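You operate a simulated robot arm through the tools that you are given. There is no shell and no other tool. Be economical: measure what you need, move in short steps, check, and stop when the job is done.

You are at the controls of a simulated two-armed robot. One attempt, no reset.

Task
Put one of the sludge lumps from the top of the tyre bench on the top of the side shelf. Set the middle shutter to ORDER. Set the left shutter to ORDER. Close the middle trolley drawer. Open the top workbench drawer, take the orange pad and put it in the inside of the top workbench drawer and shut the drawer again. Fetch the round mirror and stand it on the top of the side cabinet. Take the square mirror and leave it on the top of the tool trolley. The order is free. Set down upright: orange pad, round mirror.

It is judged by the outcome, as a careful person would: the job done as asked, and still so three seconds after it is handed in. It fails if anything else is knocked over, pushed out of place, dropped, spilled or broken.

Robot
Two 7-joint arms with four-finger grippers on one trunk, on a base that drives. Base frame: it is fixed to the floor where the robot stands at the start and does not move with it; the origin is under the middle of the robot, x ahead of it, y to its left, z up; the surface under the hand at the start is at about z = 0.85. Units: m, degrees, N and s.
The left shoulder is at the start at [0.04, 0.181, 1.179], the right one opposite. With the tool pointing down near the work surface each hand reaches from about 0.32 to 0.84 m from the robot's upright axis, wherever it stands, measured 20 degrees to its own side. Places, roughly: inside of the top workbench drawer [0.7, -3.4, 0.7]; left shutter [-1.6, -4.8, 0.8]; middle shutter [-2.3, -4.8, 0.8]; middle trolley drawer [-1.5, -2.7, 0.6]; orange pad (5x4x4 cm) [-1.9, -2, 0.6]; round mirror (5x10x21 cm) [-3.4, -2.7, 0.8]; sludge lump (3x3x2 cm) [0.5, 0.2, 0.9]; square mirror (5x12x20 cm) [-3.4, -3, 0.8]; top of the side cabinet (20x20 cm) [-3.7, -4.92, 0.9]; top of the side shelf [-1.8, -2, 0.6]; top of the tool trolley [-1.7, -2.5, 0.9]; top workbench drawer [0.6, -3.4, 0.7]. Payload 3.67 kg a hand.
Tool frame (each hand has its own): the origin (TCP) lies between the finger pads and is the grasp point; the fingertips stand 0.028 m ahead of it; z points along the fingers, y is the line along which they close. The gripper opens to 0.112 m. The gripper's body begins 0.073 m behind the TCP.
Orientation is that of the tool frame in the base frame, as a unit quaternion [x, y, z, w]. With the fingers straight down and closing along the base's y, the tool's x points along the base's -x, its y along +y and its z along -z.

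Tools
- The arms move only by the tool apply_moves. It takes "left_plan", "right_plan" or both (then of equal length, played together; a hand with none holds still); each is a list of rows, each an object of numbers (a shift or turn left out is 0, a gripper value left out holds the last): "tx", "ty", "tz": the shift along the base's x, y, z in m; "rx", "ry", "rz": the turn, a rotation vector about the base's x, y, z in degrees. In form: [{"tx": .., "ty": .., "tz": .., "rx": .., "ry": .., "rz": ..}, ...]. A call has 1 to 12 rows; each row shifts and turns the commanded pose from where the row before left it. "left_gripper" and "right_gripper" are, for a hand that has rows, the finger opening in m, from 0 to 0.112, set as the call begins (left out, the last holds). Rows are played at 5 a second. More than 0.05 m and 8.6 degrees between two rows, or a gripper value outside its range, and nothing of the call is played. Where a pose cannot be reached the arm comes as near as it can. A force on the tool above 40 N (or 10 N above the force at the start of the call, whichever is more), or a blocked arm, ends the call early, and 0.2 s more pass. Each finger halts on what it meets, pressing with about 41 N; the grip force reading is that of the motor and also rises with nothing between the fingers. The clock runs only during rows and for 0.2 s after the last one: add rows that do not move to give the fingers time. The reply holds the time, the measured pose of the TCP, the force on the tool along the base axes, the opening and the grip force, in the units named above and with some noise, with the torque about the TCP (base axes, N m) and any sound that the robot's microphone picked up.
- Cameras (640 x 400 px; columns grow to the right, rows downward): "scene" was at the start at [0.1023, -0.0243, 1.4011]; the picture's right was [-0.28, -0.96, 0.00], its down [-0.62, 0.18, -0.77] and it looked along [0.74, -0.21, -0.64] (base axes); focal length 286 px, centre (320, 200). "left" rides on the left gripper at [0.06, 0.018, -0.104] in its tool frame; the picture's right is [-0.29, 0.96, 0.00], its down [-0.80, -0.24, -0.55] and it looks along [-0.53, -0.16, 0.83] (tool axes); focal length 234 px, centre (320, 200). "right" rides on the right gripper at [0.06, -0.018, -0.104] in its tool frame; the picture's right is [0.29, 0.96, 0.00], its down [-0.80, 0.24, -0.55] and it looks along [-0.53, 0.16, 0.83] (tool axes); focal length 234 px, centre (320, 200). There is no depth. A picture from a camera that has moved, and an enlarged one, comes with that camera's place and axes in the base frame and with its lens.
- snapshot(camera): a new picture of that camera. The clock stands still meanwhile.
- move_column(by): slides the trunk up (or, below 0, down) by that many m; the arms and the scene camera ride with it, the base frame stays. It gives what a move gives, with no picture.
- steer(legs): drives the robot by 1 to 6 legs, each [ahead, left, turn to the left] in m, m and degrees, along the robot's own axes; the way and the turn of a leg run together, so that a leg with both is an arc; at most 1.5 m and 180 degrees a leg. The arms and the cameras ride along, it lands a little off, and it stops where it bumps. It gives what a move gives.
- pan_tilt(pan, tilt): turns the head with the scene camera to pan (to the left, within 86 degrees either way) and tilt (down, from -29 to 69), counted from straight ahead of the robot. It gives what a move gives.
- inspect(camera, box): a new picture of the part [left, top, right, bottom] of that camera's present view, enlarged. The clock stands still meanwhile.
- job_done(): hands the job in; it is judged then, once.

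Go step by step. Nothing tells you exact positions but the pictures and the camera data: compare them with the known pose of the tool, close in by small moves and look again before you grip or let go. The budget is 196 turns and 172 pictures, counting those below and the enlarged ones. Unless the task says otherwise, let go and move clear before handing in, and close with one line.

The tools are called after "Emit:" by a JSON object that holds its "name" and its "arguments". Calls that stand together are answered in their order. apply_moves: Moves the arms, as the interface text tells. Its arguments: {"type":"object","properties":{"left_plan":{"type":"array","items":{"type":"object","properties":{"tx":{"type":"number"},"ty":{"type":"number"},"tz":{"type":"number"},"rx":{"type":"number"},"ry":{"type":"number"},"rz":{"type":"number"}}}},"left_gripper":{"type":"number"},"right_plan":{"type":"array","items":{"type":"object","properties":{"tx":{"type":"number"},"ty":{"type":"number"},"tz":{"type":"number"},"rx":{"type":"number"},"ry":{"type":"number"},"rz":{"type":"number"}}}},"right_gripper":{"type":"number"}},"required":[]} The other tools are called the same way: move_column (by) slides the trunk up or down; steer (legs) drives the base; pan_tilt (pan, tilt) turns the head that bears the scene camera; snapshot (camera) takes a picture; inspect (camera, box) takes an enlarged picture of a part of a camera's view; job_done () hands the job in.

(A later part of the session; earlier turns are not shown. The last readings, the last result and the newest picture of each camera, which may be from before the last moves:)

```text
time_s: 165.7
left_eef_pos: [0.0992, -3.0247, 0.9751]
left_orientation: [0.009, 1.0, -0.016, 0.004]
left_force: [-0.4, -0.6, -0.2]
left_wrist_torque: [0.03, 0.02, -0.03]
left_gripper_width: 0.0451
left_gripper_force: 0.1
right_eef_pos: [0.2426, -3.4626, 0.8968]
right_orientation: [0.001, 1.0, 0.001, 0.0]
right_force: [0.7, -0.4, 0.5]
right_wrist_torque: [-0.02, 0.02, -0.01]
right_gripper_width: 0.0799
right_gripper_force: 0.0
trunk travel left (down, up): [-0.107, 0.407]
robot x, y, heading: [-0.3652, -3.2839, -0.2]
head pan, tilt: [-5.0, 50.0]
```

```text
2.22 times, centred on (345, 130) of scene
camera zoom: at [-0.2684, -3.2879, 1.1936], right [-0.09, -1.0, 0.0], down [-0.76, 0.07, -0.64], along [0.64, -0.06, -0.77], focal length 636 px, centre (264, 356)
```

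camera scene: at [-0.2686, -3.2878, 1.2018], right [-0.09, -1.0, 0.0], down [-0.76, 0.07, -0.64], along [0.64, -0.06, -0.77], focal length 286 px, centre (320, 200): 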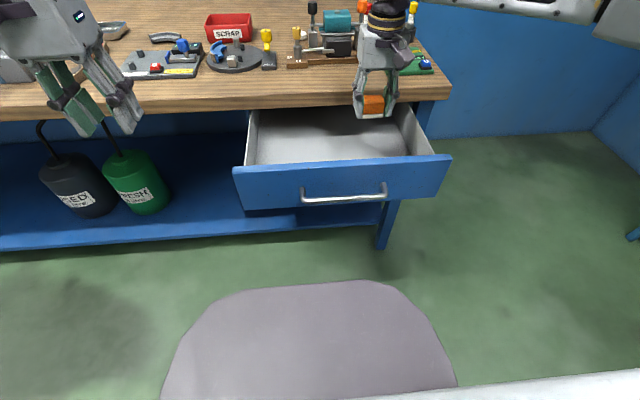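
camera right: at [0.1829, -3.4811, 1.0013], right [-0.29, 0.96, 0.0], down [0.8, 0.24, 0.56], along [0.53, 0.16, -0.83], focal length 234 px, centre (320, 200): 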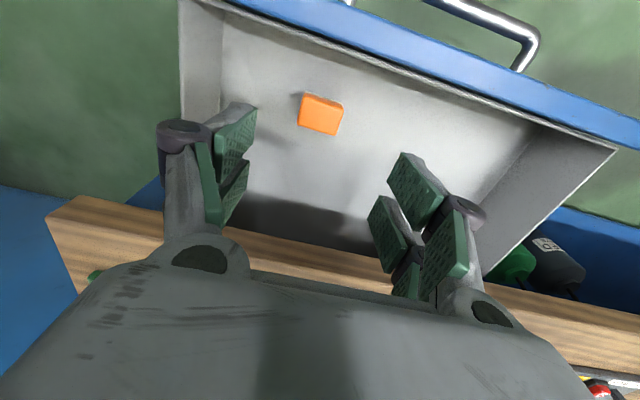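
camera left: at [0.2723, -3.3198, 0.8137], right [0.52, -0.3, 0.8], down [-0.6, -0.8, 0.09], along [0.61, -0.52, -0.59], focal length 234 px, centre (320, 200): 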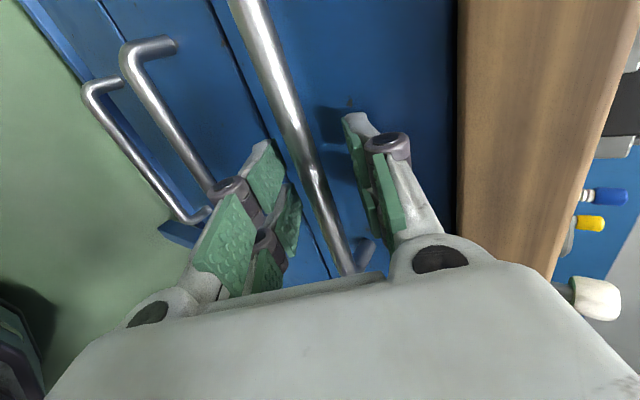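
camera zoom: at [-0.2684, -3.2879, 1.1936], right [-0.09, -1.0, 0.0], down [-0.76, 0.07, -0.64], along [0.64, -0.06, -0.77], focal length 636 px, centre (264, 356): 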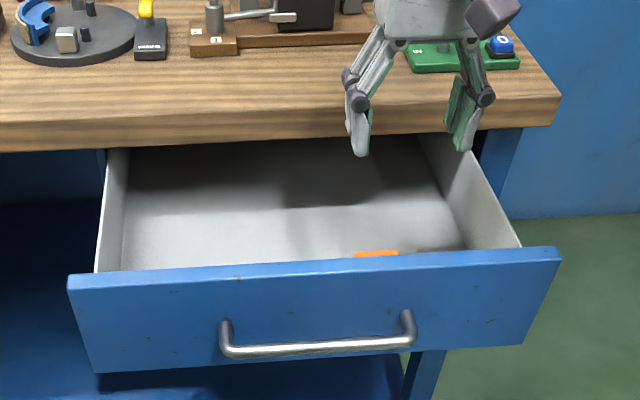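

The pad stands upright in the drawer. Now close it: back off, pitch the right hand forward with closed fingers, and push on the handle.

Emit:
{"name": "steer", "arguments": {"legs": [[-0.3, 0, 0]]}}

Emit:
{"name": "move_column", "arguments": {"by": -0.1}}

Emit:
{"name": "apply_moves", "arguments": {"right_plan": [{"ry": -8, "ty": 0.01}, {"ry": -8, "ty": 0.01}, {"ry": -8, "ty": 0.01}, {"ry": -8}, {"ry": -8}, {"ry": -8}, {"ry": -8}, {"tz": -0.02}, {"tz": -0.02}, {}], "right_gripper": 0.0}}

Emit:
{"name": "snapshot", "arguments": {"camera": "scene"}}

```text
time_s: 167.8
left_eef_pos: [-0.2002, -3.0248, 0.9751]
left_orientation: [0.01, 1.0, -0.016, 0.004]
left_force: [0.1, 0.1, 0.1]
left_wrist_torque: [0.02, -0.01, 0.03]
left_gripper_width: 0.0451
left_gripper_force: 0.0
right_eef_pos: [-0.0574, -3.4609, 0.8969]
right_orientation: [0.0, 1.0, 0.001, 0.002]
right_force: [0.6, 0.2, 0.2]
right_wrist_torque: [-0.01, -0.03, -0.02]
right_gripper_width: 0.0799
right_gripper_force: 0.1
trunk travel left (down, up): [-0.107, 0.407]
robot x, y, heading: [-0.6637, -3.2787, 0.1]
head pan, tilt: [-5.0, 50.0]
```

```text
time_s: 169.2
left_eef_pos: [-0.2008, -3.0244, 0.8767]
left_orientation: [0.009, 1.0, -0.017, 0.005]
left_force: [0.4, -0.2, 0.4]
left_wrist_torque: [0.01, -0.03, 0.02]
left_gripper_width: 0.045
left_gripper_force: 0.1
right_eef_pos: [-0.0569, -3.4613, 0.7969]
right_orientation: [0.0, 1.0, 0.001, 0.002]
right_force: [-0.4, -0.6, 0.6]
right_wrist_torque: [0.01, -0.02, 0.03]
right_gripper_width: 0.0798
right_gripper_force: 0.1
trunk travel left (down, up): [-0.007, 0.507]
robot x, y, heading: [-0.6645, -3.2795, -0.3]
head pan, tilt: [-5.0, 50.0]
```

```text
time_s: 171.3
left_eef_pos: [-0.201, -3.0239, 0.8771]
left_orientation: [0.01, 1.0, -0.017, 0.004]
left_force: [0.3, -0.4, 0.0]
left_wrist_torque: [0.0, 0.03, 0.0]
left_gripper_width: 0.0453
left_gripper_force: 0.1
right_eef_pos: [-0.0565, -3.4321, 0.7566]
right_orientation: [-0.001, 0.882, 0.001, 0.471]
right_force: [-0.2, -0.6, -0.7]
right_wrist_torque: [0.02, 0.0, -0.03]
right_gripper_width: 0.0
right_gripper_force: 35.9
trunk travel left (down, up): [-0.007, 0.507]
robot x, y, heading: [-0.6638, -3.2806, 0.1]
head pan, tilt: [-5.0, 50.0]
```

```text
87 pictures are left
camera scene: at [-0.5687, -3.2876, 1.0947], right [-0.09, -1.0, 0.0], down [-0.76, 0.07, -0.64], along [0.64, -0.06, -0.77], focal length 286 px, centre (320, 200)
```

scene: 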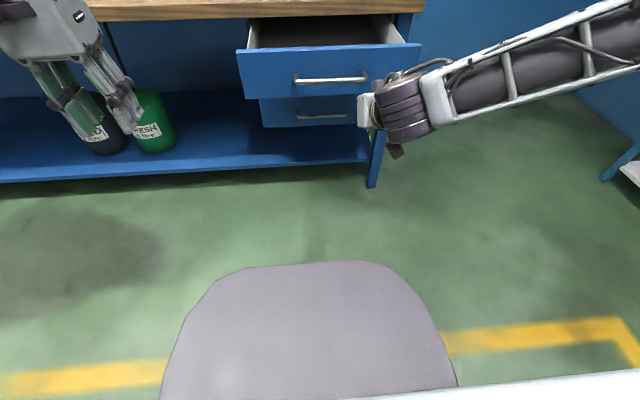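

The tip is at handle height. I'll push directly on the face just right of the handle (y ≈ -3.535): drive most of the way, then finish with the arm.

Emit:
{"name": "apply_moves", "arguments": {"right_plan": [{"ty": -0.035}, {"ty": -0.035}, {"ty": -0.033}, {"tz": -0.01}, {}]}}

Emit:
{"name": "steer", "arguments": {"legs": [[0.18, 0, 0]]}}

Emit:
{"name": "snapshot", "arguments": {"camera": "scene"}}

Emit:
{"name": "snapshot", "arguments": {"camera": "right"}}

```text
time_s: 172.6
left_eef_pos: [-0.2013, -3.0248, 0.8759]
left_orientation: [0.009, 1.0, -0.017, 0.003]
left_force: [0.3, 0.6, -0.2]
left_wrist_torque: [-0.03, 0.01, -0.01]
left_gripper_width: 0.045
left_gripper_force: 0.1
right_eef_pos: [-0.0572, -3.5344, 0.7458]
right_orientation: [-0.001, 0.882, 0.001, 0.471]
right_force: [-0.2, 0.6, -0.4]
right_wrist_torque: [0.0, -0.03, 0.0]
right_gripper_width: 0.0002
right_gripper_force: 35.7
trunk travel left (down, up): [-0.007, 0.507]
robot x, y, heading: [-0.6672, -3.2819, 0.2]
head pan, tilt: [-5.0, 50.0]
```

```text
time_s: 174.1
left_eef_pos: [-0.0227, -3.0231, 0.8759]
left_orientation: [0.009, 1.0, -0.017, 0.003]
left_force: [0.3, -0.2, 0.5]
left_wrist_torque: [0.05, 0.03, -0.02]
left_gripper_width: 0.0452
left_gripper_force: 0.1
right_eef_pos: [0.1233, -3.5311, 0.746]
right_orientation: [-0.002, 0.883, 0.002, 0.47]
right_force: [-0.4, -0.4, -1.2]
right_wrist_torque: [0.0, 0.0, -0.01]
right_gripper_width: 0.0002
right_gripper_force: 35.6
trunk travel left (down, up): [-0.007, 0.507]
robot x, y, heading: [-0.4853, -3.2783, 0.3]
head pan, tilt: [-5.0, 50.0]
```

```text
86 pictures are left
camera scene: at [-0.3888, -3.2871, 1.0945], right [-0.08, -1.0, 0.0], down [-0.76, 0.06, -0.64], along [0.64, -0.05, -0.77], focal length 286 px, centre (320, 200)
```

scene: 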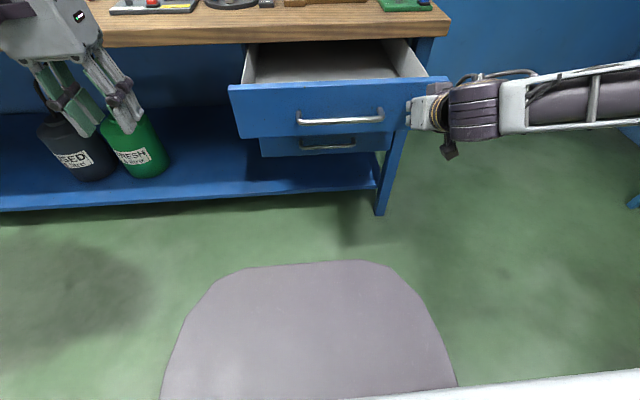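

```text
85 pictures are left
camera right: at [0.0039, -3.5509, 0.7555], right [-0.17, 0.96, -0.24], down [-0.02, 0.24, 0.97], along [0.99, 0.16, -0.02], focal length 234 px, centre (320, 200)
```

right: 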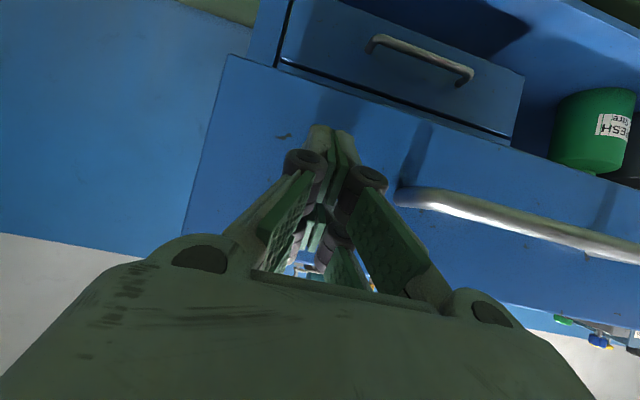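

Emit:
{"name": "steer", "arguments": {"legs": [[0.2, 0, 0]]}}

Emit:
{"name": "apply_moves", "arguments": {"right_plan": [{"tx": 0.01}, {"tx": 0.01}, {"tx": 0.01}, {"tx": 0.01}, {"tx": 0.01}, {"tx": 0.01}, {"tx": 0.01}]}}

Emit:
{"name": "snapshot", "arguments": {"camera": "scene"}}

```text
time_s: 175.7
left_eef_pos: [0.183, -3.0232, 0.8767]
left_orientation: [0.007, 1.0, -0.017, 0.004]
left_force: [0.7, -0.2, 0.4]
left_wrist_torque: [-0.02, 0.0, -0.03]
left_gripper_width: 0.045
left_gripper_force: 0.0
right_eef_pos: [0.3272, -3.5314, 0.7461]
right_orientation: [-0.002, 0.882, 0.001, 0.47]
right_force: [-0.6, 0.1, -0.6]
right_wrist_torque: [0.03, 0.03, -0.01]
right_gripper_width: 0.0
right_gripper_force: 36.4
trunk travel left (down, up): [-0.007, 0.507]
robot x, y, heading: [-0.2848, -3.2784, -0.0]
head pan, tilt: [-5.0, 50.0]
```

```text
time_s: 176.8
left_eef_pos: [0.179, -3.024, 0.8769]
left_orientation: [0.01, 1.0, -0.017, 0.005]
left_force: [-0.1, 0.2, -0.4]
left_wrist_torque: [-0.03, -0.05, -0.02]
left_gripper_width: 0.0453
left_gripper_force: 0.2
right_eef_pos: [0.3583, -3.5306, 0.7461]
right_orientation: [-0.002, 0.884, 0.001, 0.468]
right_force: [-23.2, -3.5, 10.0]
right_wrist_torque: [0.0, -0.54, -0.16]
right_gripper_width: 0.0062
right_gripper_force: 35.5
trunk travel left (down, up): [-0.007, 0.507]
robot x, y, heading: [-0.2826, -3.2803, 0.0]
head pan, tilt: [-5.0, 50.0]
stopped in row 5 (right hand): the force on the tool passed its limit at 51 N (the readings are from after the stop); the commanded pose is now the measured one
```

```text
84 pictures are left
camera scene: at [-0.1898, -3.2866, 1.095], right [-0.09, -1.0, 0.0], down [-0.76, 0.07, -0.64], along [0.64, -0.06, -0.76], focal length 286 px, centre (320, 200)
```

scene: 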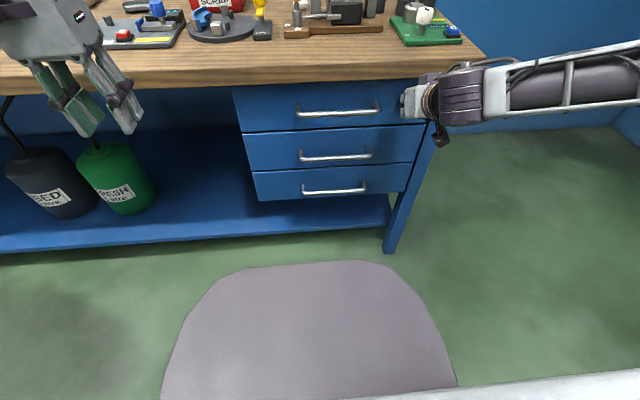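

Emit:
{"name": "steer", "arguments": {"legs": [[-0.3, 0, 0]]}}

Emit:
{"name": "inspect", "arguments": {"camera": "scene", "box": [200, 0, 460, 160]}}

```text
time_s: 178.8
left_eef_pos: [-0.12, -3.0253, 0.8769]
left_orientation: [0.011, 1.0, -0.018, 0.005]
left_force: [-1.3, 0.8, 0.9]
left_wrist_torque: [0.02, -0.04, 0.01]
left_gripper_width: 0.045
left_gripper_force: 0.1
right_eef_pos: [0.0607, -3.5326, 0.7444]
right_orientation: [0.0, 0.884, 0.0, 0.467]
right_force: [0.1, 0.5, 0.3]
right_wrist_torque: [0.01, -0.03, 0.0]
right_gripper_width: 0.0001
right_gripper_force: 35.9
trunk travel left (down, up): [-0.007, 0.507]
robot x, y, heading: [-0.5828, -3.2791, -0.1]
head pan, tilt: [-5.0, 50.0]
```

```text
2.46 times, centred on (330, 80) of scene
camera zoom: at [-0.4878, -3.2869, 1.0947], right [-0.09, -1.0, 0.0], down [-0.76, 0.07, -0.64], along [0.64, -0.06, -0.77], focal length 705 px, centre (295, 495)
```

zoom: 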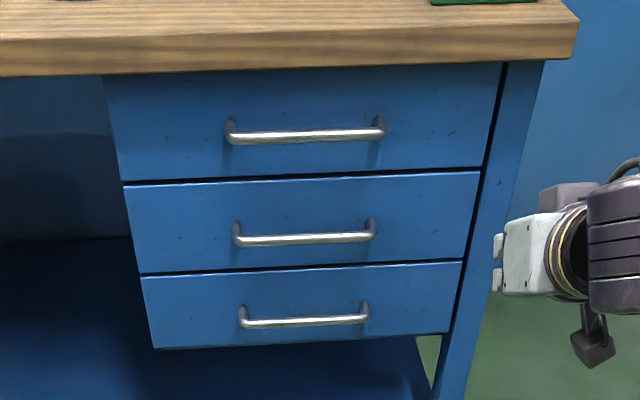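

The top drawer is flush shut. Now the mirrors: restore the right hand, raise the trunk, turn and drive along y ≈ -3.75 toward -x.

Emit:
{"name": "apply_moves", "arguments": {"right_plan": [{"ry": 8, "tx": -0.02, "tz": 0.02}, {"ry": 8, "tx": -0.02, "tz": 0.02}, {"ry": 8, "tx": -0.02, "tz": 0.02}, {"ry": 8, "tx": -0.02, "tz": 0.02}, {"ry": 8, "tx": -0.02, "tz": 0.02}, {"ry": 8, "tx": -0.02, "tz": 0.02}, {"ry": 8, "tx": -0.02, "tz": 0.02}, {"ty": 0.03, "tx": -0.03}, {}], "right_gripper": 0.1}}

Emit:
{"name": "move_column", "arguments": {"by": 0.28}}

Emit:
{"name": "steer", "arguments": {"legs": [[0, -0.47, 0], [0, 0, 180], [0.9, 0, 0]]}}

Emit:
{"name": "pan_tilt", "arguments": {"pan": 0, "tilt": 25}}

Emit:
{"name": "snapshot", "arguments": {"camera": "scene"}}

```text
time_s: 180.8
left_eef_pos: [-0.1188, -3.0245, 0.8775]
left_orientation: [0.01, 1.0, -0.016, 0.004]
left_force: [-0.3, 1.2, -0.2]
left_wrist_torque: [0.01, -0.02, 0.05]
left_gripper_width: 0.0449
left_gripper_force: 0.1
right_eef_pos: [-0.1109, -3.5029, 0.8837]
right_orientation: [-0.001, 1.0, 0.001, -0.003]
right_force: [0.4, -0.4, -0.3]
right_wrist_torque: [0.03, 0.03, -0.01]
right_gripper_width: 0.1
right_gripper_force: 0.1
trunk travel left (down, up): [-0.007, 0.507]
robot x, y, heading: [-0.5844, -3.2807, -0.2]
head pan, tilt: [-5.0, 50.0]
```

```text
time_s: 183.7
left_eef_pos: [-0.1184, -3.0248, 1.1546]
left_orientation: [0.01, 1.0, -0.017, 0.004]
left_force: [0.4, 0.0, 0.5]
left_wrist_torque: [0.01, 0.02, 0.01]
left_gripper_width: 0.045
left_gripper_force: 0.0
right_eef_pos: [-0.1113, -3.5032, 1.1624]
right_orientation: [0.0, 1.0, 0.0, -0.003]
right_force: [-0.1, -0.2, -0.2]
right_wrist_torque: [0.01, -0.02, -0.03]
right_gripper_width: 0.1
right_gripper_force: 0.1
trunk travel left (down, up): [-0.287, 0.227]
robot x, y, heading: [-0.5848, -3.2801, 0.1]
head pan, tilt: [-5.0, 50.0]
```

```text
time_s: 199.3
left_eef_pos: [-1.9544, -4.0618, 1.1553]
left_orientation: [1.0, 0.011, -0.004, -0.016]
left_force: [0.1, 0.6, -0.4]
left_wrist_torque: [-0.02, 0.01, 0.02]
left_gripper_width: 0.045
left_gripper_force: 0.1
right_eef_pos: [-1.9832, -3.5837, 1.1636]
right_orientation: [1.0, 0.021, 0.003, 0.001]
right_force: [-0.5, 1.3, -1.2]
right_wrist_torque: [0.01, 0.0, -0.01]
right_gripper_width: 0.1001
right_gripper_force: 0.1
trunk travel left (down, up): [-0.287, 0.227]
robot x, y, heading: [-1.4986, -3.7873, -177.7]
head pan, tilt: [-5.0, 50.0]
```

```text
time_s: 200.2
left_eef_pos: [-1.955, -4.0628, 1.1559]
left_orientation: [1.0, 0.011, -0.004, -0.017]
left_force: [0.3, -0.6, 0.6]
left_wrist_torque: [0.0, 0.01, 0.0]
left_gripper_width: 0.0447
left_gripper_force: 0.0
right_eef_pos: [-1.9825, -3.5841, 1.1631]
right_orientation: [1.0, 0.021, 0.002, 0.001]
right_force: [-0.1, -0.3, -0.4]
right_wrist_torque: [0.04, 0.01, 0.03]
right_gripper_width: 0.0998
right_gripper_force: 0.0
trunk travel left (down, up): [-0.287, 0.227]
robot x, y, heading: [-1.4997, -3.7892, -177.9]
head pan, tilt: [0.0, 25.0]
```

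```text
82 pictures are left
camera scene: at [-1.6121, -3.7926, 1.4114], right [-0.04, 1.0, 0.0], down [0.42, 0.02, -0.91], along [-0.91, -0.04, -0.42], focal length 286 px, centre (320, 200)
```

scene: 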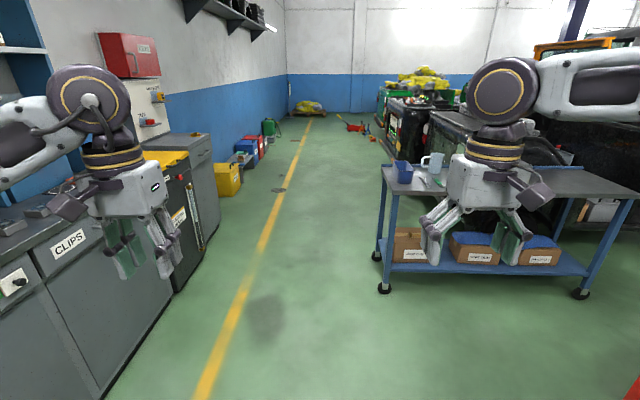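

The cart with the mirrors is ahead right (front x ≈ -3.2, y -3.4…-2.1). Driving in front of it.

Emit:
{"name": "steer", "arguments": {"legs": [[0, 0, -2.2], [1.08, 0, 0], [0, -0.93, 0]]}}

Emit:
{"name": "pan_tilt", "arguments": {"pan": 0, "tilt": 40}}

Emit:
{"name": "snapshot", "arguments": {"camera": "scene"}}

```text
time_s: 210.9
left_eef_pos: [-3.0289, -3.112, 1.1561]
left_orientation: [1.0, 0.0, -0.003, -0.016]
left_force: [-0.2, 0.7, -0.3]
left_wrist_torque: [-0.02, 0.03, -0.02]
left_gripper_width: 0.045
left_gripper_force: 0.0
right_eef_pos: [-3.0478, -2.636, 1.1629]
right_orientation: [1.0, 0.011, 0.003, 0.001]
right_force: [-0.7, 0.3, 0.1]
right_wrist_torque: [0.0, 0.04, 0.02]
right_gripper_width: 0.1001
right_gripper_force: 0.0
trunk travel left (down, up): [-0.287, 0.227]
robot x, y, heading: [-2.5671, -2.8486, -178.7]
head pan, tilt: [0.0, 25.0]
```

```text
time_s: 211.7
left_eef_pos: [-3.0297, -3.1136, 1.1553]
left_orientation: [1.0, 0.0, -0.004, -0.017]
left_force: [-0.4, 0.0, 0.2]
left_wrist_torque: [-0.05, 0.02, 0.01]
left_gripper_width: 0.0452
left_gripper_force: 0.1
right_eef_pos: [-3.0468, -2.6344, 1.1625]
right_orientation: [1.0, 0.011, 0.002, 0.001]
right_force: [-0.1, 0.0, -0.5]
right_wrist_torque: [0.0, 0.0, 0.0]
right_gripper_width: 0.1
right_gripper_force: 0.0
trunk travel left (down, up): [-0.287, 0.227]
robot x, y, heading: [-2.5706, -2.8505, -178.5]
head pan, tilt: [0.0, 40.0]
```

```text
81 pictures are left
camera scene: at [-2.6742, -2.8509, 1.3882], right [-0.02, 1.0, 0.0], down [0.64, 0.01, -0.77], along [-0.77, -0.02, -0.64], focal length 286 px, centre (320, 200)
```

scene: 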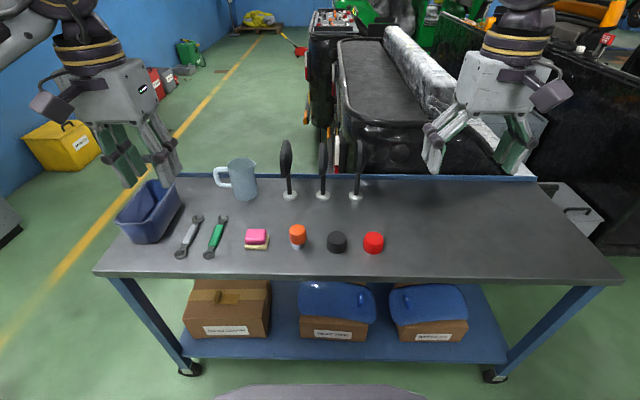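

Emit:
{"name": "inspect", "arguments": {"camera": "scene", "box": [240, 120, 400, 220]}}

Emit:
{"name": "snapshot", "arguments": {"camera": "right"}}

Emit:
{"name": "snapshot", "arguments": {"camera": "left"}}

```text
4.00 times, centred on (320, 170) of scene
camera zoom: at [-2.6742, -2.8509, 1.3882], right [-0.02, 1.0, 0.0], down [0.64, 0.01, -0.77], along [-0.77, -0.02, -0.64], focal length 1146 px, centre (320, 320)
```

zoom: 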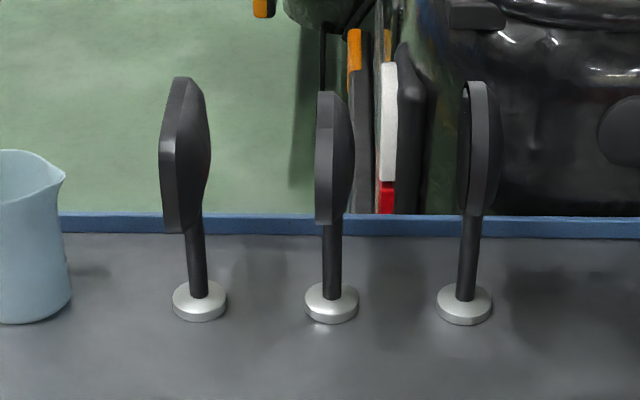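

```text
79 pictures are left
camera right: at [-2.988, -2.6156, 1.2684], right [0.31, -0.95, 0.0], down [-0.79, -0.26, 0.55], along [-0.52, -0.17, -0.84], focal length 234 px, centre (320, 200)
```

right: 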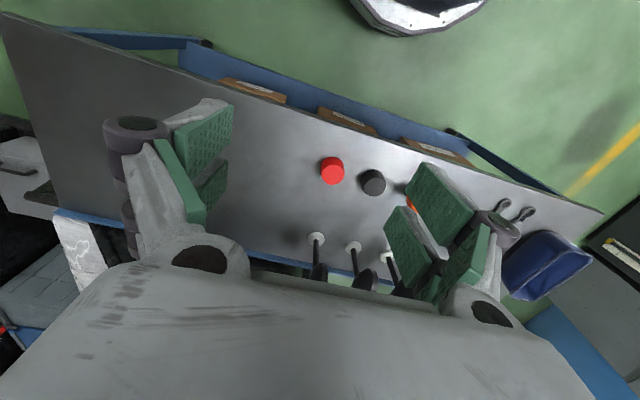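

```text
78 pictures are left
camera left: at [-2.967, -3.1323, 1.2584], right [-0.29, -0.96, -0.03], down [-0.79, 0.22, 0.57], along [-0.54, 0.19, -0.82], focal length 234 px, centre (320, 200)
```

left: 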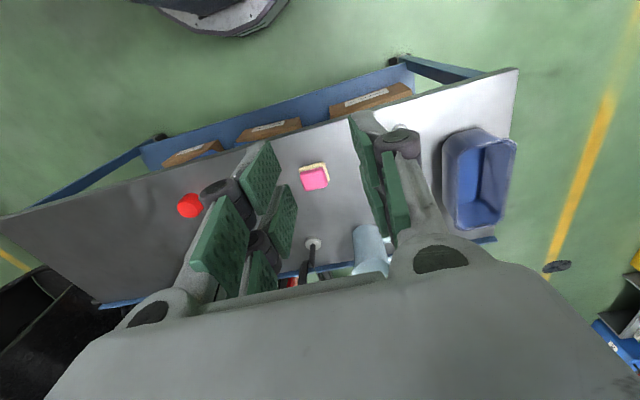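

Three mirrors stand at x ≈ -3.40, y ≈ -2.97, -2.86, -2.75, on a surface at z ≈ 0.80. I'll strafe for a face-on view to tell the shapes apart.

Emit:
{"name": "steer", "arguments": {"legs": [[0, 0.55, 0]]}}

Emit:
{"name": "pan_tilt", "arguments": {"pan": -35, "tilt": 30}}

Emit:
{"name": "snapshot", "arguments": {"camera": "scene"}}

```text
time_s: 214.9
left_eef_pos: [-3.0224, -3.6606, 1.1555]
left_orientation: [1.0, -0.004, -0.004, -0.017]
left_force: [-0.4, 0.3, -0.2]
left_wrist_torque: [-0.02, 0.02, -0.02]
left_gripper_width: 0.0451
left_gripper_force: 0.1
right_eef_pos: [-3.0363, -3.1821, 1.1629]
right_orientation: [1.0, 0.007, 0.002, 0.001]
right_force: [-0.9, -0.5, -0.7]
right_wrist_torque: [0.0, -0.02, 0.01]
right_gripper_width: 0.0998
right_gripper_force: 0.0
trunk travel left (down, up): [-0.287, 0.227]
robot x, y, heading: [-2.5626, -3.3995, -179.3]
head pan, tilt: [0.0, 40.0]
```

```text
time_s: 216.0
left_eef_pos: [-3.0218, -3.6615, 1.157]
left_orientation: [1.0, -0.004, -0.004, -0.016]
left_force: [-0.4, -0.3, -0.1]
left_wrist_torque: [-0.01, -0.02, 0.01]
left_gripper_width: 0.0452
left_gripper_force: 0.0
right_eef_pos: [-3.0365, -3.1835, 1.1628]
right_orientation: [1.0, 0.007, 0.003, 0.001]
right_force: [1.1, 0.6, 0.9]
right_wrist_torque: [-0.03, -0.02, 0.02]
right_gripper_width: 0.1
right_gripper_force: 0.1
trunk travel left (down, up): [-0.287, 0.227]
robot x, y, heading: [-2.5587, -3.4014, -179.4]
head pan, tilt: [-35.0, 30.0]
```

```text
77 pictures are left
camera scene: at [-2.655, -3.3503, 1.4035], right [0.56, 0.83, 0.0], down [0.41, -0.28, -0.87], along [-0.72, 0.49, -0.5], focal length 286 px, centre (320, 200)
```

scene: 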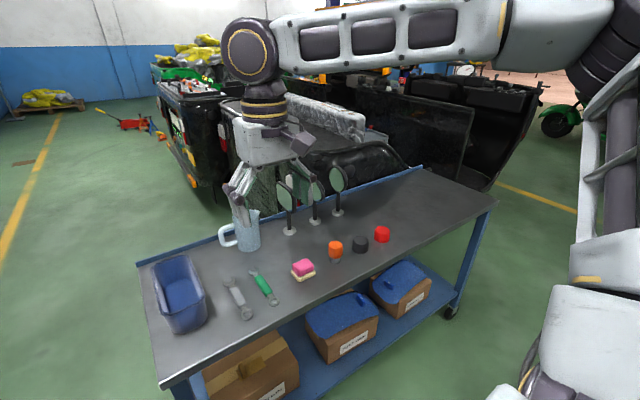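

Emit:
{"name": "inspect", "arguments": {"camera": "scene", "box": [240, 150, 380, 250]}}

```text
4.00 times, centred on (310, 200) of scene
camera zoom: at [-2.655, -3.3503, 1.4035], right [0.56, 0.83, 0.0], down [0.41, -0.28, -0.87], along [-0.72, 0.49, -0.5], focal length 1146 px, centre (360, 200)
```

zoom: 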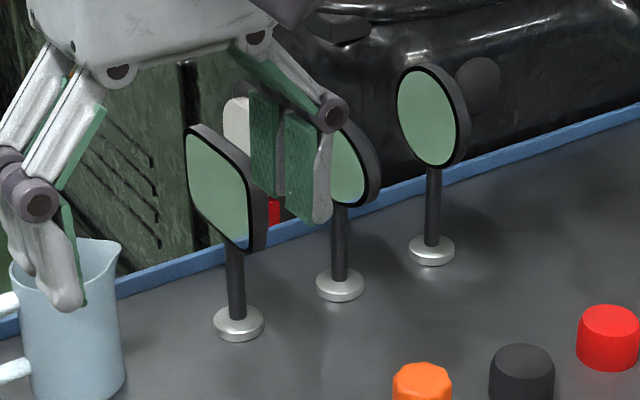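

Leftmost is the square mirror and rightmost is the round one. Driving back so that the left hand can take the square one first.

Emit:
{"name": "steer", "arguments": {"legs": [[0, 0, -0.6], [0, -0.62, 0], [0.17, 0, 0]]}}

Emit:
{"name": "pan_tilt", "arguments": {"pan": 0, "tilt": 40}}

Emit:
{"name": "snapshot", "arguments": {"camera": "scene"}}

Emit:
{"name": "snapshot", "arguments": {"camera": "left"}}

```text
time_s: 220.9
left_eef_pos: [-3.1952, -3.0393, 1.1565]
left_orientation: [1.0, -0.01, -0.004, -0.017]
left_force: [-0.5, -0.7, -0.4]
left_wrist_torque: [-0.01, -0.03, 0.01]
left_gripper_width: 0.0451
left_gripper_force: 0.1
right_eef_pos: [-3.2048, -2.5612, 1.1627]
right_orientation: [1.0, 0.001, 0.002, 0.001]
right_force: [-0.1, -0.6, 0.1]
right_wrist_torque: [0.01, -0.01, 0.02]
right_gripper_width: 0.1001
right_gripper_force: 0.0
trunk travel left (down, up): [-0.287, 0.227]
robot x, y, heading: [-2.7337, -2.7816, -179.9]
head pan, tilt: [-35.0, 30.0]
```

```text
time_s: 221.9
left_eef_pos: [-3.1968, -3.0399, 1.1556]
left_orientation: [1.0, -0.011, -0.005, -0.017]
left_force: [-0.3, -0.5, -0.1]
left_wrist_torque: [-0.03, 0.01, 0.03]
left_gripper_width: 0.0451
left_gripper_force: 0.1
right_eef_pos: [-3.2042, -2.5621, 1.1638]
right_orientation: [1.0, 0.002, 0.003, 0.001]
right_force: [-1.1, -0.2, 0.1]
right_wrist_torque: [0.03, -0.01, -0.03]
right_gripper_width: 0.1003
right_gripper_force: 0.0
trunk travel left (down, up): [-0.287, 0.227]
robot x, y, heading: [-2.7315, -2.7838, -180.1]
head pan, tilt: [0.0, 40.0]
```

```text
75 pictures are left
camera scene: at [-2.8359, -2.7847, 1.3882], right [0.0, 1.0, 0.0], down [0.64, 0.0, -0.77], along [-0.77, 0.0, -0.64], focal length 286 px, centre (320, 200)
```

scene: 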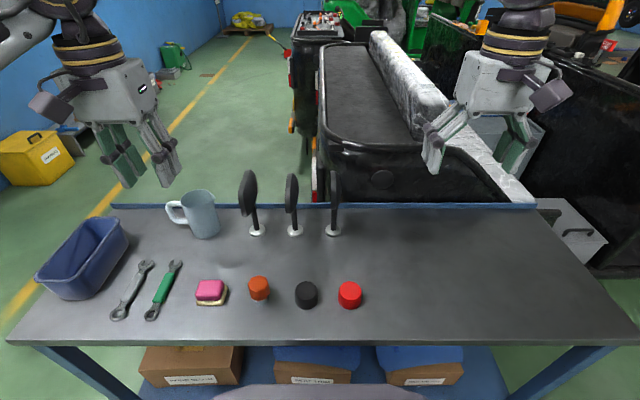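

```text
74 pictures are left
camera left: at [-3.1342, -3.0603, 1.2587], right [-0.31, -0.95, -0.03], down [-0.79, 0.24, 0.57], along [-0.53, 0.2, -0.82], focal length 234 px, centre (320, 200)
```

left: 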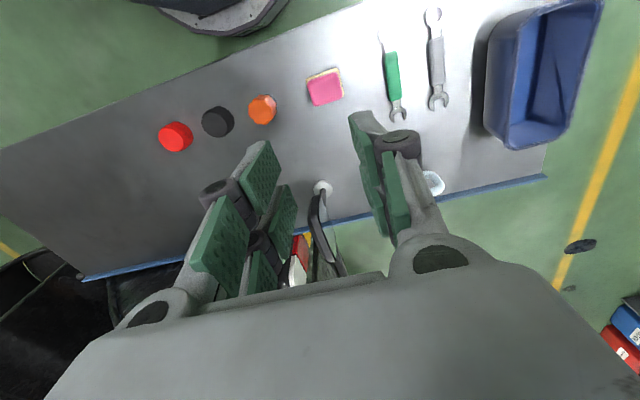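

The square mirror's base is at about [-3.424, -2.97, 0.785] with its top at z ≈ 0.985. Moving the left hand above it.

Emit:
{"name": "apply_moves", "arguments": {"left_plan": [{"tx": -0.045, "ty": 0.015}, {"tx": -0.045, "ty": 0.015}, {"tx": -0.045, "ty": 0.015}, {"tx": -0.045, "ty": 0.014}, {"tx": -0.045, "ty": 0.014}, {"tz": -0.04}, {}], "left_gripper": 0.07}}

Emit:
{"name": "snapshot", "arguments": {"camera": "left"}}

Emit:
{"name": "inspect", "arguments": {"camera": "scene", "box": [170, 80, 400, 240]}}

```text
time_s: 223.5
left_eef_pos: [-3.4175, -2.9651, 1.1157]
left_orientation: [1.0, -0.01, -0.004, -0.016]
left_force: [-0.1, 0.1, 0.2]
left_wrist_torque: [0.01, -0.01, 0.02]
left_gripper_width: 0.0698
left_gripper_force: 0.1
right_eef_pos: [-3.2043, -2.5603, 1.1634]
right_orientation: [1.0, 0.001, 0.002, 0.002]
right_force: [-0.4, 0.5, -0.1]
right_wrist_torque: [-0.02, -0.01, -0.04]
right_gripper_width: 0.0997
right_gripper_force: 0.0
trunk travel left (down, up): [-0.287, 0.227]
robot x, y, heading: [-2.7303, -2.7816, 179.8]
head pan, tilt: [0.0, 40.0]
```

```text
73 pictures are left
camera left: at [-3.3567, -2.9861, 1.2187], right [-0.31, -0.95, -0.03], down [-0.79, 0.24, 0.57], along [-0.53, 0.2, -0.82], focal length 234 px, centre (320, 200)
```

left: 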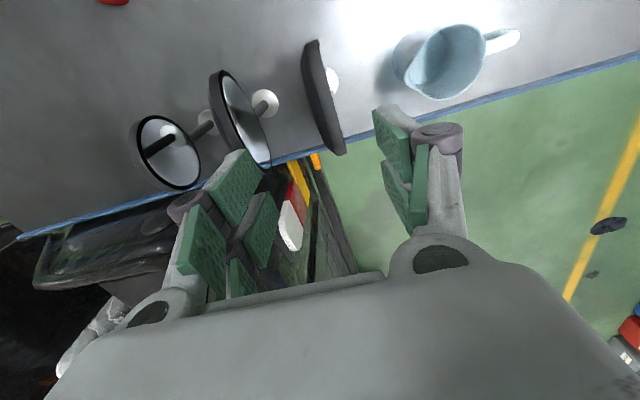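

```text
2.50 times, centred on (285, 160) of scene
camera zoom: at [-2.8361, -2.7841, 1.3882], right [0.0, 1.0, 0.0], down [0.64, 0.0, -0.77], along [-0.77, 0.0, -0.64], focal length 716 px, centre (408, 300)
```

zoom: 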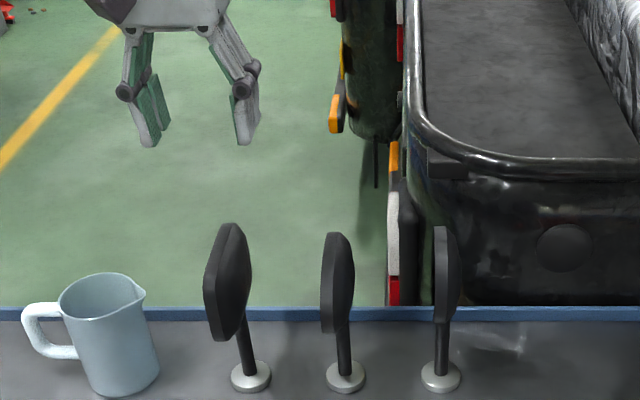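

Emit:
{"name": "apply_moves", "arguments": {"left_plan": [{"tx": 0.012, "ty": -0.005, "tz": -0.04}, {"tz": -0.045}, {}], "left_gripper": 0.06}}

Emit:
{"name": "snapshot", "arguments": {"camera": "left"}}

Emit:
{"name": "inspect", "arguments": {"camera": "scene", "box": [170, 80, 400, 240]}}

```text
time_s: 224.3
left_eef_pos: [-3.4089, -2.9714, 1.0326]
left_orientation: [1.0, -0.01, -0.005, -0.017]
left_force: [0.4, -0.8, -0.1]
left_wrist_torque: [-0.05, 0.02, 0.01]
left_gripper_width: 0.0597
left_gripper_force: 0.0
right_eef_pos: [-3.2062, -2.5617, 1.1626]
right_orientation: [1.0, 0.001, 0.002, 0.002]
right_force: [-0.4, 0.3, -0.1]
right_wrist_torque: [-0.01, -0.01, 0.02]
right_gripper_width: 0.1
right_gripper_force: 0.0
trunk travel left (down, up): [-0.287, 0.227]
robot x, y, heading: [-2.7345, -2.7817, 180.1]
head pan, tilt: [0.0, 40.0]
```

```text
71 pictures are left
camera left: at [-3.3463, -2.993, 1.1343], right [-0.31, -0.95, -0.03], down [-0.79, 0.24, 0.57], along [-0.53, 0.2, -0.82], focal length 234 px, centre (320, 200)
```

left: 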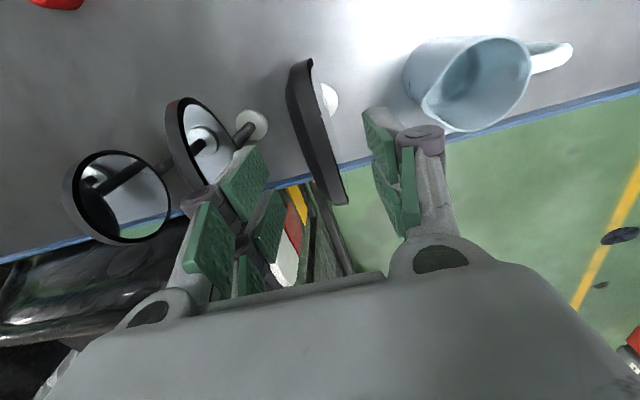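

```text
2.50 times, centred on (285, 160) of scene
camera zoom: at [-2.8358, -2.7845, 1.3882], right [0.0, 1.0, 0.0], down [0.64, 0.0, -0.77], along [-0.77, 0.0, -0.64], focal length 716 px, centre (408, 300)
```

zoom: 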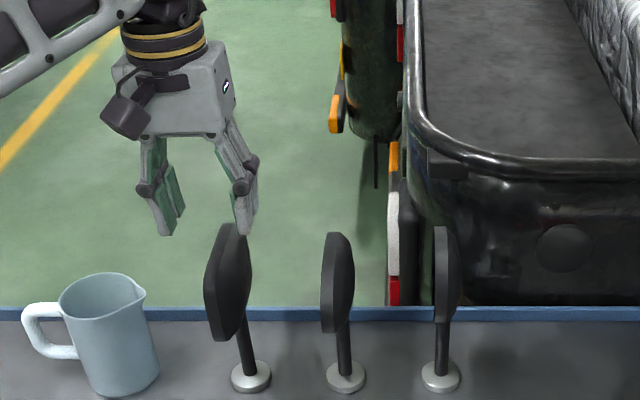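

Emit:
{"name": "apply_moves", "arguments": {"left_plan": [{"tx": 0.005, "tz": -0.035}, {"tz": -0.025}, {"tz": -0.015}, {}]}}

Emit:
{"name": "snapshot", "arguments": {"camera": "left"}}

Emit:
{"name": "inspect", "arguments": {"camera": "scene", "box": [170, 80, 400, 240]}}

```text
time_s: 225.3
left_eef_pos: [-3.4034, -2.9709, 0.9542]
left_orientation: [1.0, -0.009, -0.004, -0.016]
left_force: [0.7, 0.1, 0.0]
left_wrist_torque: [0.01, 0.02, 0.04]
left_gripper_width: 0.0597
left_gripper_force: 0.1
right_eef_pos: [-3.2051, -2.5605, 1.163]
right_orientation: [1.0, 0.001, 0.003, 0.001]
right_force: [0.0, -0.1, 0.8]
right_wrist_torque: [0.01, -0.01, -0.02]
right_gripper_width: 0.1
right_gripper_force: 0.3
trunk travel left (down, up): [-0.287, 0.227]
robot x, y, heading: [-2.733, -2.7895, -180.0]
head pan, tilt: [0.0, 40.0]
```

```text
69 pictures are left
camera left: at [-3.3427, -2.9921, 1.0579], right [-0.31, -0.95, -0.03], down [-0.79, 0.24, 0.57], along [-0.53, 0.2, -0.82], focal length 234 px, centre (320, 200)
```

left: 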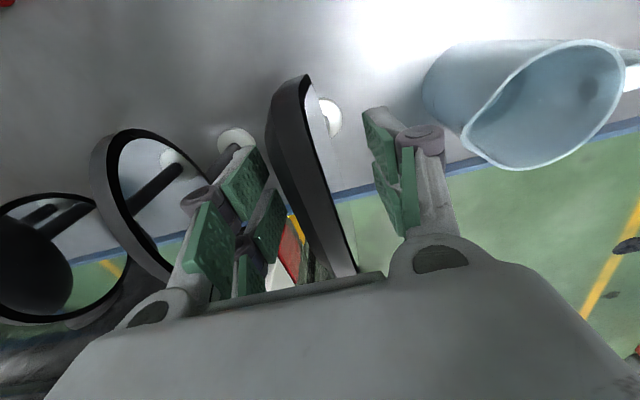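

```text
2.50 times, centred on (285, 160) of scene
camera zoom: at [-2.8362, -2.7848, 1.3882], right [0.0, 1.0, 0.0], down [0.64, 0.0, -0.77], along [-0.77, 0.0, -0.64], focal length 716 px, centre (408, 300)
```

zoom: 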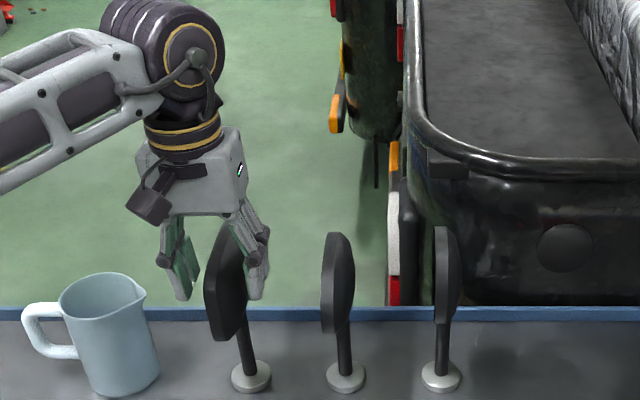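

Emit:
{"name": "apply_moves", "arguments": {"left_plan": [{}, {}, {}, {}], "left_gripper": 0.0}}

Emit:
{"name": "apply_moves", "arguments": {"left_plan": [{"tz": 0.015}, {"tz": 0.04}, {}]}}

Emit:
{"name": "inspect", "arguments": {"camera": "scene", "box": [170, 80, 400, 240]}}

Emit:
{"name": "snapshot", "arguments": {"camera": "left"}}

```text
time_s: 226.3
left_eef_pos: [-3.4045, -2.9718, 0.9559]
left_orientation: [1.0, -0.01, -0.004, -0.017]
left_force: [-0.5, 0.9, -0.3]
left_wrist_torque: [0.06, 0.15, -0.03]
left_gripper_width: 0.0277
left_gripper_force: 41.4
right_eef_pos: [-3.2045, -2.5622, 1.1633]
right_orientation: [1.0, 0.001, 0.003, 0.001]
right_force: [0.2, -0.5, 0.0]
right_wrist_torque: [0.0, 0.03, -0.02]
right_gripper_width: 0.1
right_gripper_force: 0.1
trunk travel left (down, up): [-0.287, 0.227]
robot x, y, heading: [-2.7274, -2.7866, 180.2]
head pan, tilt: [0.0, 40.0]
```

```text
time_s: 227.1
left_eef_pos: [-3.4051, -2.973, 1.0112]
left_orientation: [1.0, -0.01, -0.003, -0.017]
left_force: [-1.1, -0.5, -2.7]
left_wrist_torque: [0.01, -0.05, 0.01]
left_gripper_width: 0.0278
left_gripper_force: 40.8
right_eef_pos: [-3.2059, -2.5614, 1.1627]
right_orientation: [1.0, 0.002, 0.005, 0.001]
right_force: [-0.3, -0.5, -0.5]
right_wrist_torque: [-0.02, 0.0, 0.01]
right_gripper_width: 0.1002
right_gripper_force: 0.1
trunk travel left (down, up): [-0.287, 0.227]
robot x, y, heading: [-2.7331, -2.7843, -179.8]
head pan, tilt: [0.0, 40.0]
```

```text
2.50 times, centred on (285, 160) of scene
camera zoom: at [-2.8374, -2.7852, 1.388], right [0.0, 1.0, 0.0], down [0.64, 0.0, -0.77], along [-0.77, 0.0, -0.64], focal length 716 px, centre (408, 300)
```

zoom: 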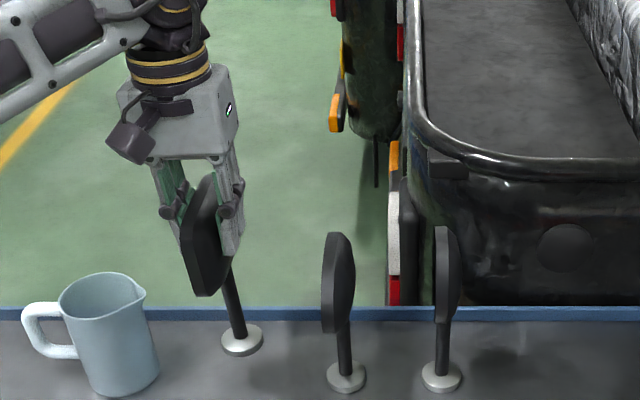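

```text
66 pictures are left
camera left: at [-3.3437, -2.9932, 1.1145], right [-0.31, -0.95, -0.03], down [-0.79, 0.24, 0.57], along [-0.53, 0.2, -0.82], focal length 234 px, centre (320, 200)
```

left: 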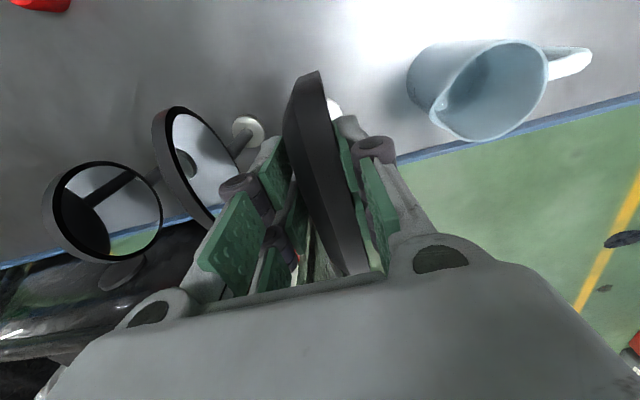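

Square mirror held securely. Lifting and retracting it, then shifting for the round one.

Emit:
{"name": "apply_moves", "arguments": {"left_plan": [{"tz": 0.049}, {"tz": 0.049}, {"tz": 0.049}, {"tx": 0.04, "ty": -0.02}, {"tx": 0.04, "ty": -0.02}, {"tx": 0.04, "ty": -0.02}, {"tx": 0.04, "ty": -0.01}, {"tx": 0.04}, {}]}}

Emit:
{"name": "steer", "arguments": {"legs": [[0, 0.16, 0]]}}

Emit:
{"name": "apply_moves", "arguments": {"right_plan": [{"tx": -0.04}, {"tx": -0.04}, {"tx": -0.04}, {"tx": -0.04}, {"tx": -0.035}, {"tz": -0.045}, {}], "right_gripper": 0.066}}

Emit:
{"name": "snapshot", "arguments": {"camera": "right"}}

Emit:
{"name": "snapshot", "arguments": {"camera": "scene"}}

```text
time_s: 229.1
left_eef_pos: [-3.2056, -3.0407, 1.1581]
left_orientation: [1.0, -0.009, -0.003, -0.017]
left_force: [0.0, 0.2, -2.1]
left_wrist_torque: [0.01, -0.03, 0.02]
left_gripper_width: 0.0275
left_gripper_force: 40.4
right_eef_pos: [-3.2057, -2.5617, 1.1627]
right_orientation: [1.0, 0.0, 0.003, 0.001]
right_force: [0.0, -0.4, 0.1]
right_wrist_torque: [0.01, -0.02, 0.03]
right_gripper_width: 0.1
right_gripper_force: 0.0
trunk travel left (down, up): [-0.287, 0.227]
robot x, y, heading: [-2.7302, -2.7862, -180.0]
head pan, tilt: [0.0, 40.0]
```

```text
time_s: 230.6
left_eef_pos: [-3.2052, -3.2022, 1.1586]
left_orientation: [1.0, -0.011, -0.005, -0.016]
left_force: [-0.5, 0.3, -3.1]
left_wrist_torque: [-0.02, -0.03, 0.03]
left_gripper_width: 0.0277
left_gripper_force: 41.0
right_eef_pos: [-3.206, -2.7229, 1.1635]
right_orientation: [1.0, 0.001, 0.002, 0.002]
right_force: [-0.5, -0.2, 0.7]
right_wrist_torque: [0.05, 0.0, 0.04]
right_gripper_width: 0.1001
right_gripper_force: 0.1
trunk travel left (down, up): [-0.287, 0.227]
robot x, y, heading: [-2.7307, -2.9454, 180.1]
head pan, tilt: [0.0, 40.0]
```

```text
time_s: 232.2
left_eef_pos: [-3.2036, -3.2024, 1.1582]
left_orientation: [1.0, -0.011, -0.004, -0.017]
left_force: [-0.2, 0.0, -2.5]
left_wrist_torque: [-0.01, -0.01, 0.03]
left_gripper_width: 0.0279
left_gripper_force: 40.7
right_eef_pos: [-3.3934, -2.7195, 1.1169]
right_orientation: [1.0, 0.002, 0.003, 0.0]
right_force: [-0.1, 0.0, 0.5]
right_wrist_torque: [-0.01, 0.01, 0.0]
right_gripper_width: 0.0656
right_gripper_force: 0.0
right hand out of reach, approached as far as the arm can: row 5
trunk travel left (down, up): [-0.287, 0.227]
robot x, y, heading: [-2.7334, -2.9426, 180.3]
head pan, tilt: [0.0, 40.0]
```

```text
65 pictures are left
camera right: at [-3.3334, -2.7015, 1.222], right [0.29, -0.96, 0.0], down [-0.8, -0.24, 0.55], along [-0.53, -0.16, -0.83], focal length 234 px, centre (320, 200)
```

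right: 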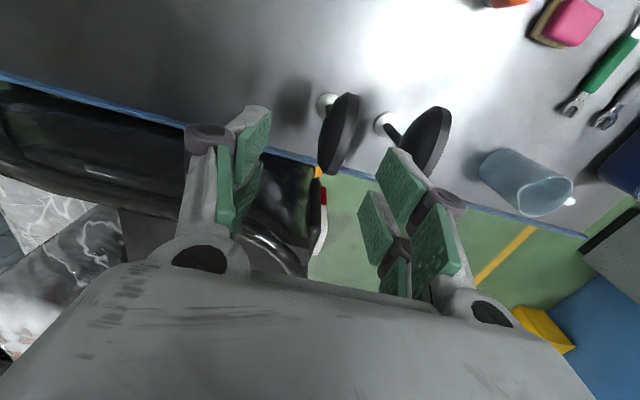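

```text
64 pictures are left
camera scene: at [-2.8359, -2.9464, 1.3882], right [0.0, 1.0, 0.0], down [0.64, 0.0, -0.77], along [-0.77, 0.0, -0.64], focal length 286 px, centre (320, 200)
```

scene: 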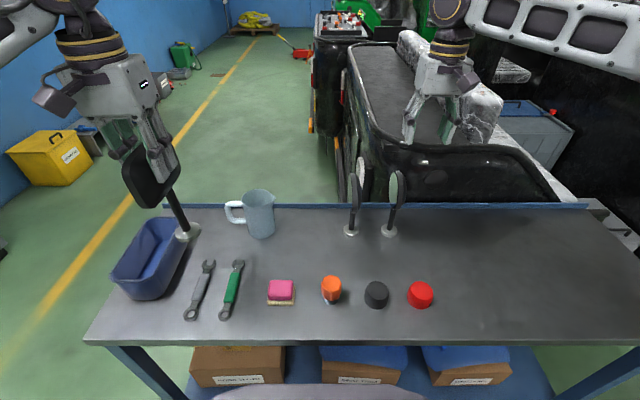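

The round mirror's head is at about [-3.40, -2.744]. Moving the base 5 cm closer and aligning.

Emit:
{"name": "apply_moves", "arguments": {"right_plan": [{"tx": 0.042}, {"ty": -0.022}, {}]}}

Emit:
{"name": "steer", "arguments": {"legs": [[0.05, 0, 0]]}}

Emit:
{"name": "apply_moves", "arguments": {"right_plan": [{"tz": -0.04}, {"tz": -0.035}, {}]}}

Emit:
{"name": "snapshot", "arguments": {"camera": "right"}}

Emit:
{"name": "inspect", "arguments": {"camera": "scene", "box": [300, 80, 500, 260]}}

```text
time_s: 233.0
left_eef_pos: [-3.206, -3.2002, 1.1593]
left_orientation: [1.0, -0.011, -0.004, -0.016]
left_force: [0.0, 0.0, -3.3]
left_wrist_torque: [0.0, -0.03, 0.04]
left_gripper_width: 0.0279
left_gripper_force: 40.9
right_eef_pos: [-3.3511, -2.7411, 1.1148]
right_orientation: [1.0, 0.001, 0.003, 0.002]
right_force: [0.0, -0.3, 0.3]
right_wrist_torque: [-0.04, 0.0, 0.01]
right_gripper_width: 0.0658
right_gripper_force: 0.1
trunk travel left (down, up): [-0.287, 0.227]
robot x, y, heading: [-2.731, -2.9475, 179.8]
head pan, tilt: [0.0, 40.0]
```

```text
time_s: 233.9
left_eef_pos: [-3.2524, -3.2026, 1.1599]
left_orientation: [1.0, -0.011, -0.005, -0.016]
left_force: [-0.2, 0.0, -2.4]
left_wrist_torque: [0.0, -0.06, 0.03]
left_gripper_width: 0.0276
left_gripper_force: 40.7
right_eef_pos: [-3.3977, -2.7405, 1.1169]
right_orientation: [1.0, 0.001, 0.003, 0.001]
right_force: [0.6, 0.2, 0.1]
right_wrist_torque: [0.02, -0.04, 0.01]
right_gripper_width: 0.0658
right_gripper_force: 0.1
trunk travel left (down, up): [-0.287, 0.227]
robot x, y, heading: [-2.7794, -2.9453, 179.8]
head pan, tilt: [0.0, 40.0]
```

```text
time_s: 234.7
left_eef_pos: [-3.2531, -3.2028, 1.1591]
left_orientation: [1.0, -0.011, -0.004, -0.016]
left_force: [-0.3, -0.2, -2.2]
left_wrist_torque: [0.01, -0.02, 0.01]
left_gripper_width: 0.0273
left_gripper_force: 40.8
right_eef_pos: [-3.3975, -2.7411, 1.0429]
right_orientation: [1.0, 0.0, 0.002, 0.002]
right_force: [0.4, -0.7, 0.3]
right_wrist_torque: [0.03, 0.01, 0.02]
right_gripper_width: 0.0656
right_gripper_force: 0.1
trunk travel left (down, up): [-0.287, 0.227]
robot x, y, heading: [-2.779, -2.9437, 180.1]
head pan, tilt: [0.0, 40.0]
```

```text
63 pictures are left
camera right: at [-3.3395, -2.7239, 1.1481], right [0.29, -0.96, 0.0], down [-0.8, -0.24, 0.55], along [-0.53, -0.16, -0.84], focal length 234 px, centre (320, 200)
```

right: 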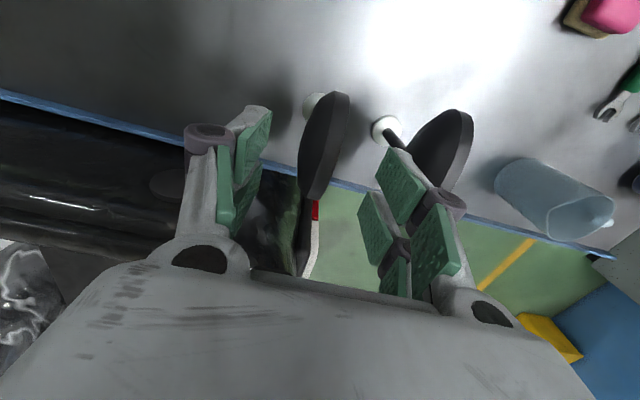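

```text
2.22 times, centred on (400, 170) of scene
camera zoom: at [-2.8857, -2.9463, 1.3881], right [0.0, 1.0, 0.0], down [0.64, 0.0, -0.77], along [-0.77, 0.0, -0.64], focal length 636 px, centre (142, 267)
```

zoom: 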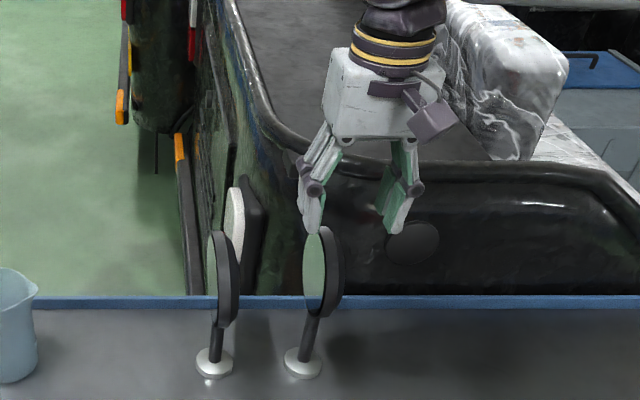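

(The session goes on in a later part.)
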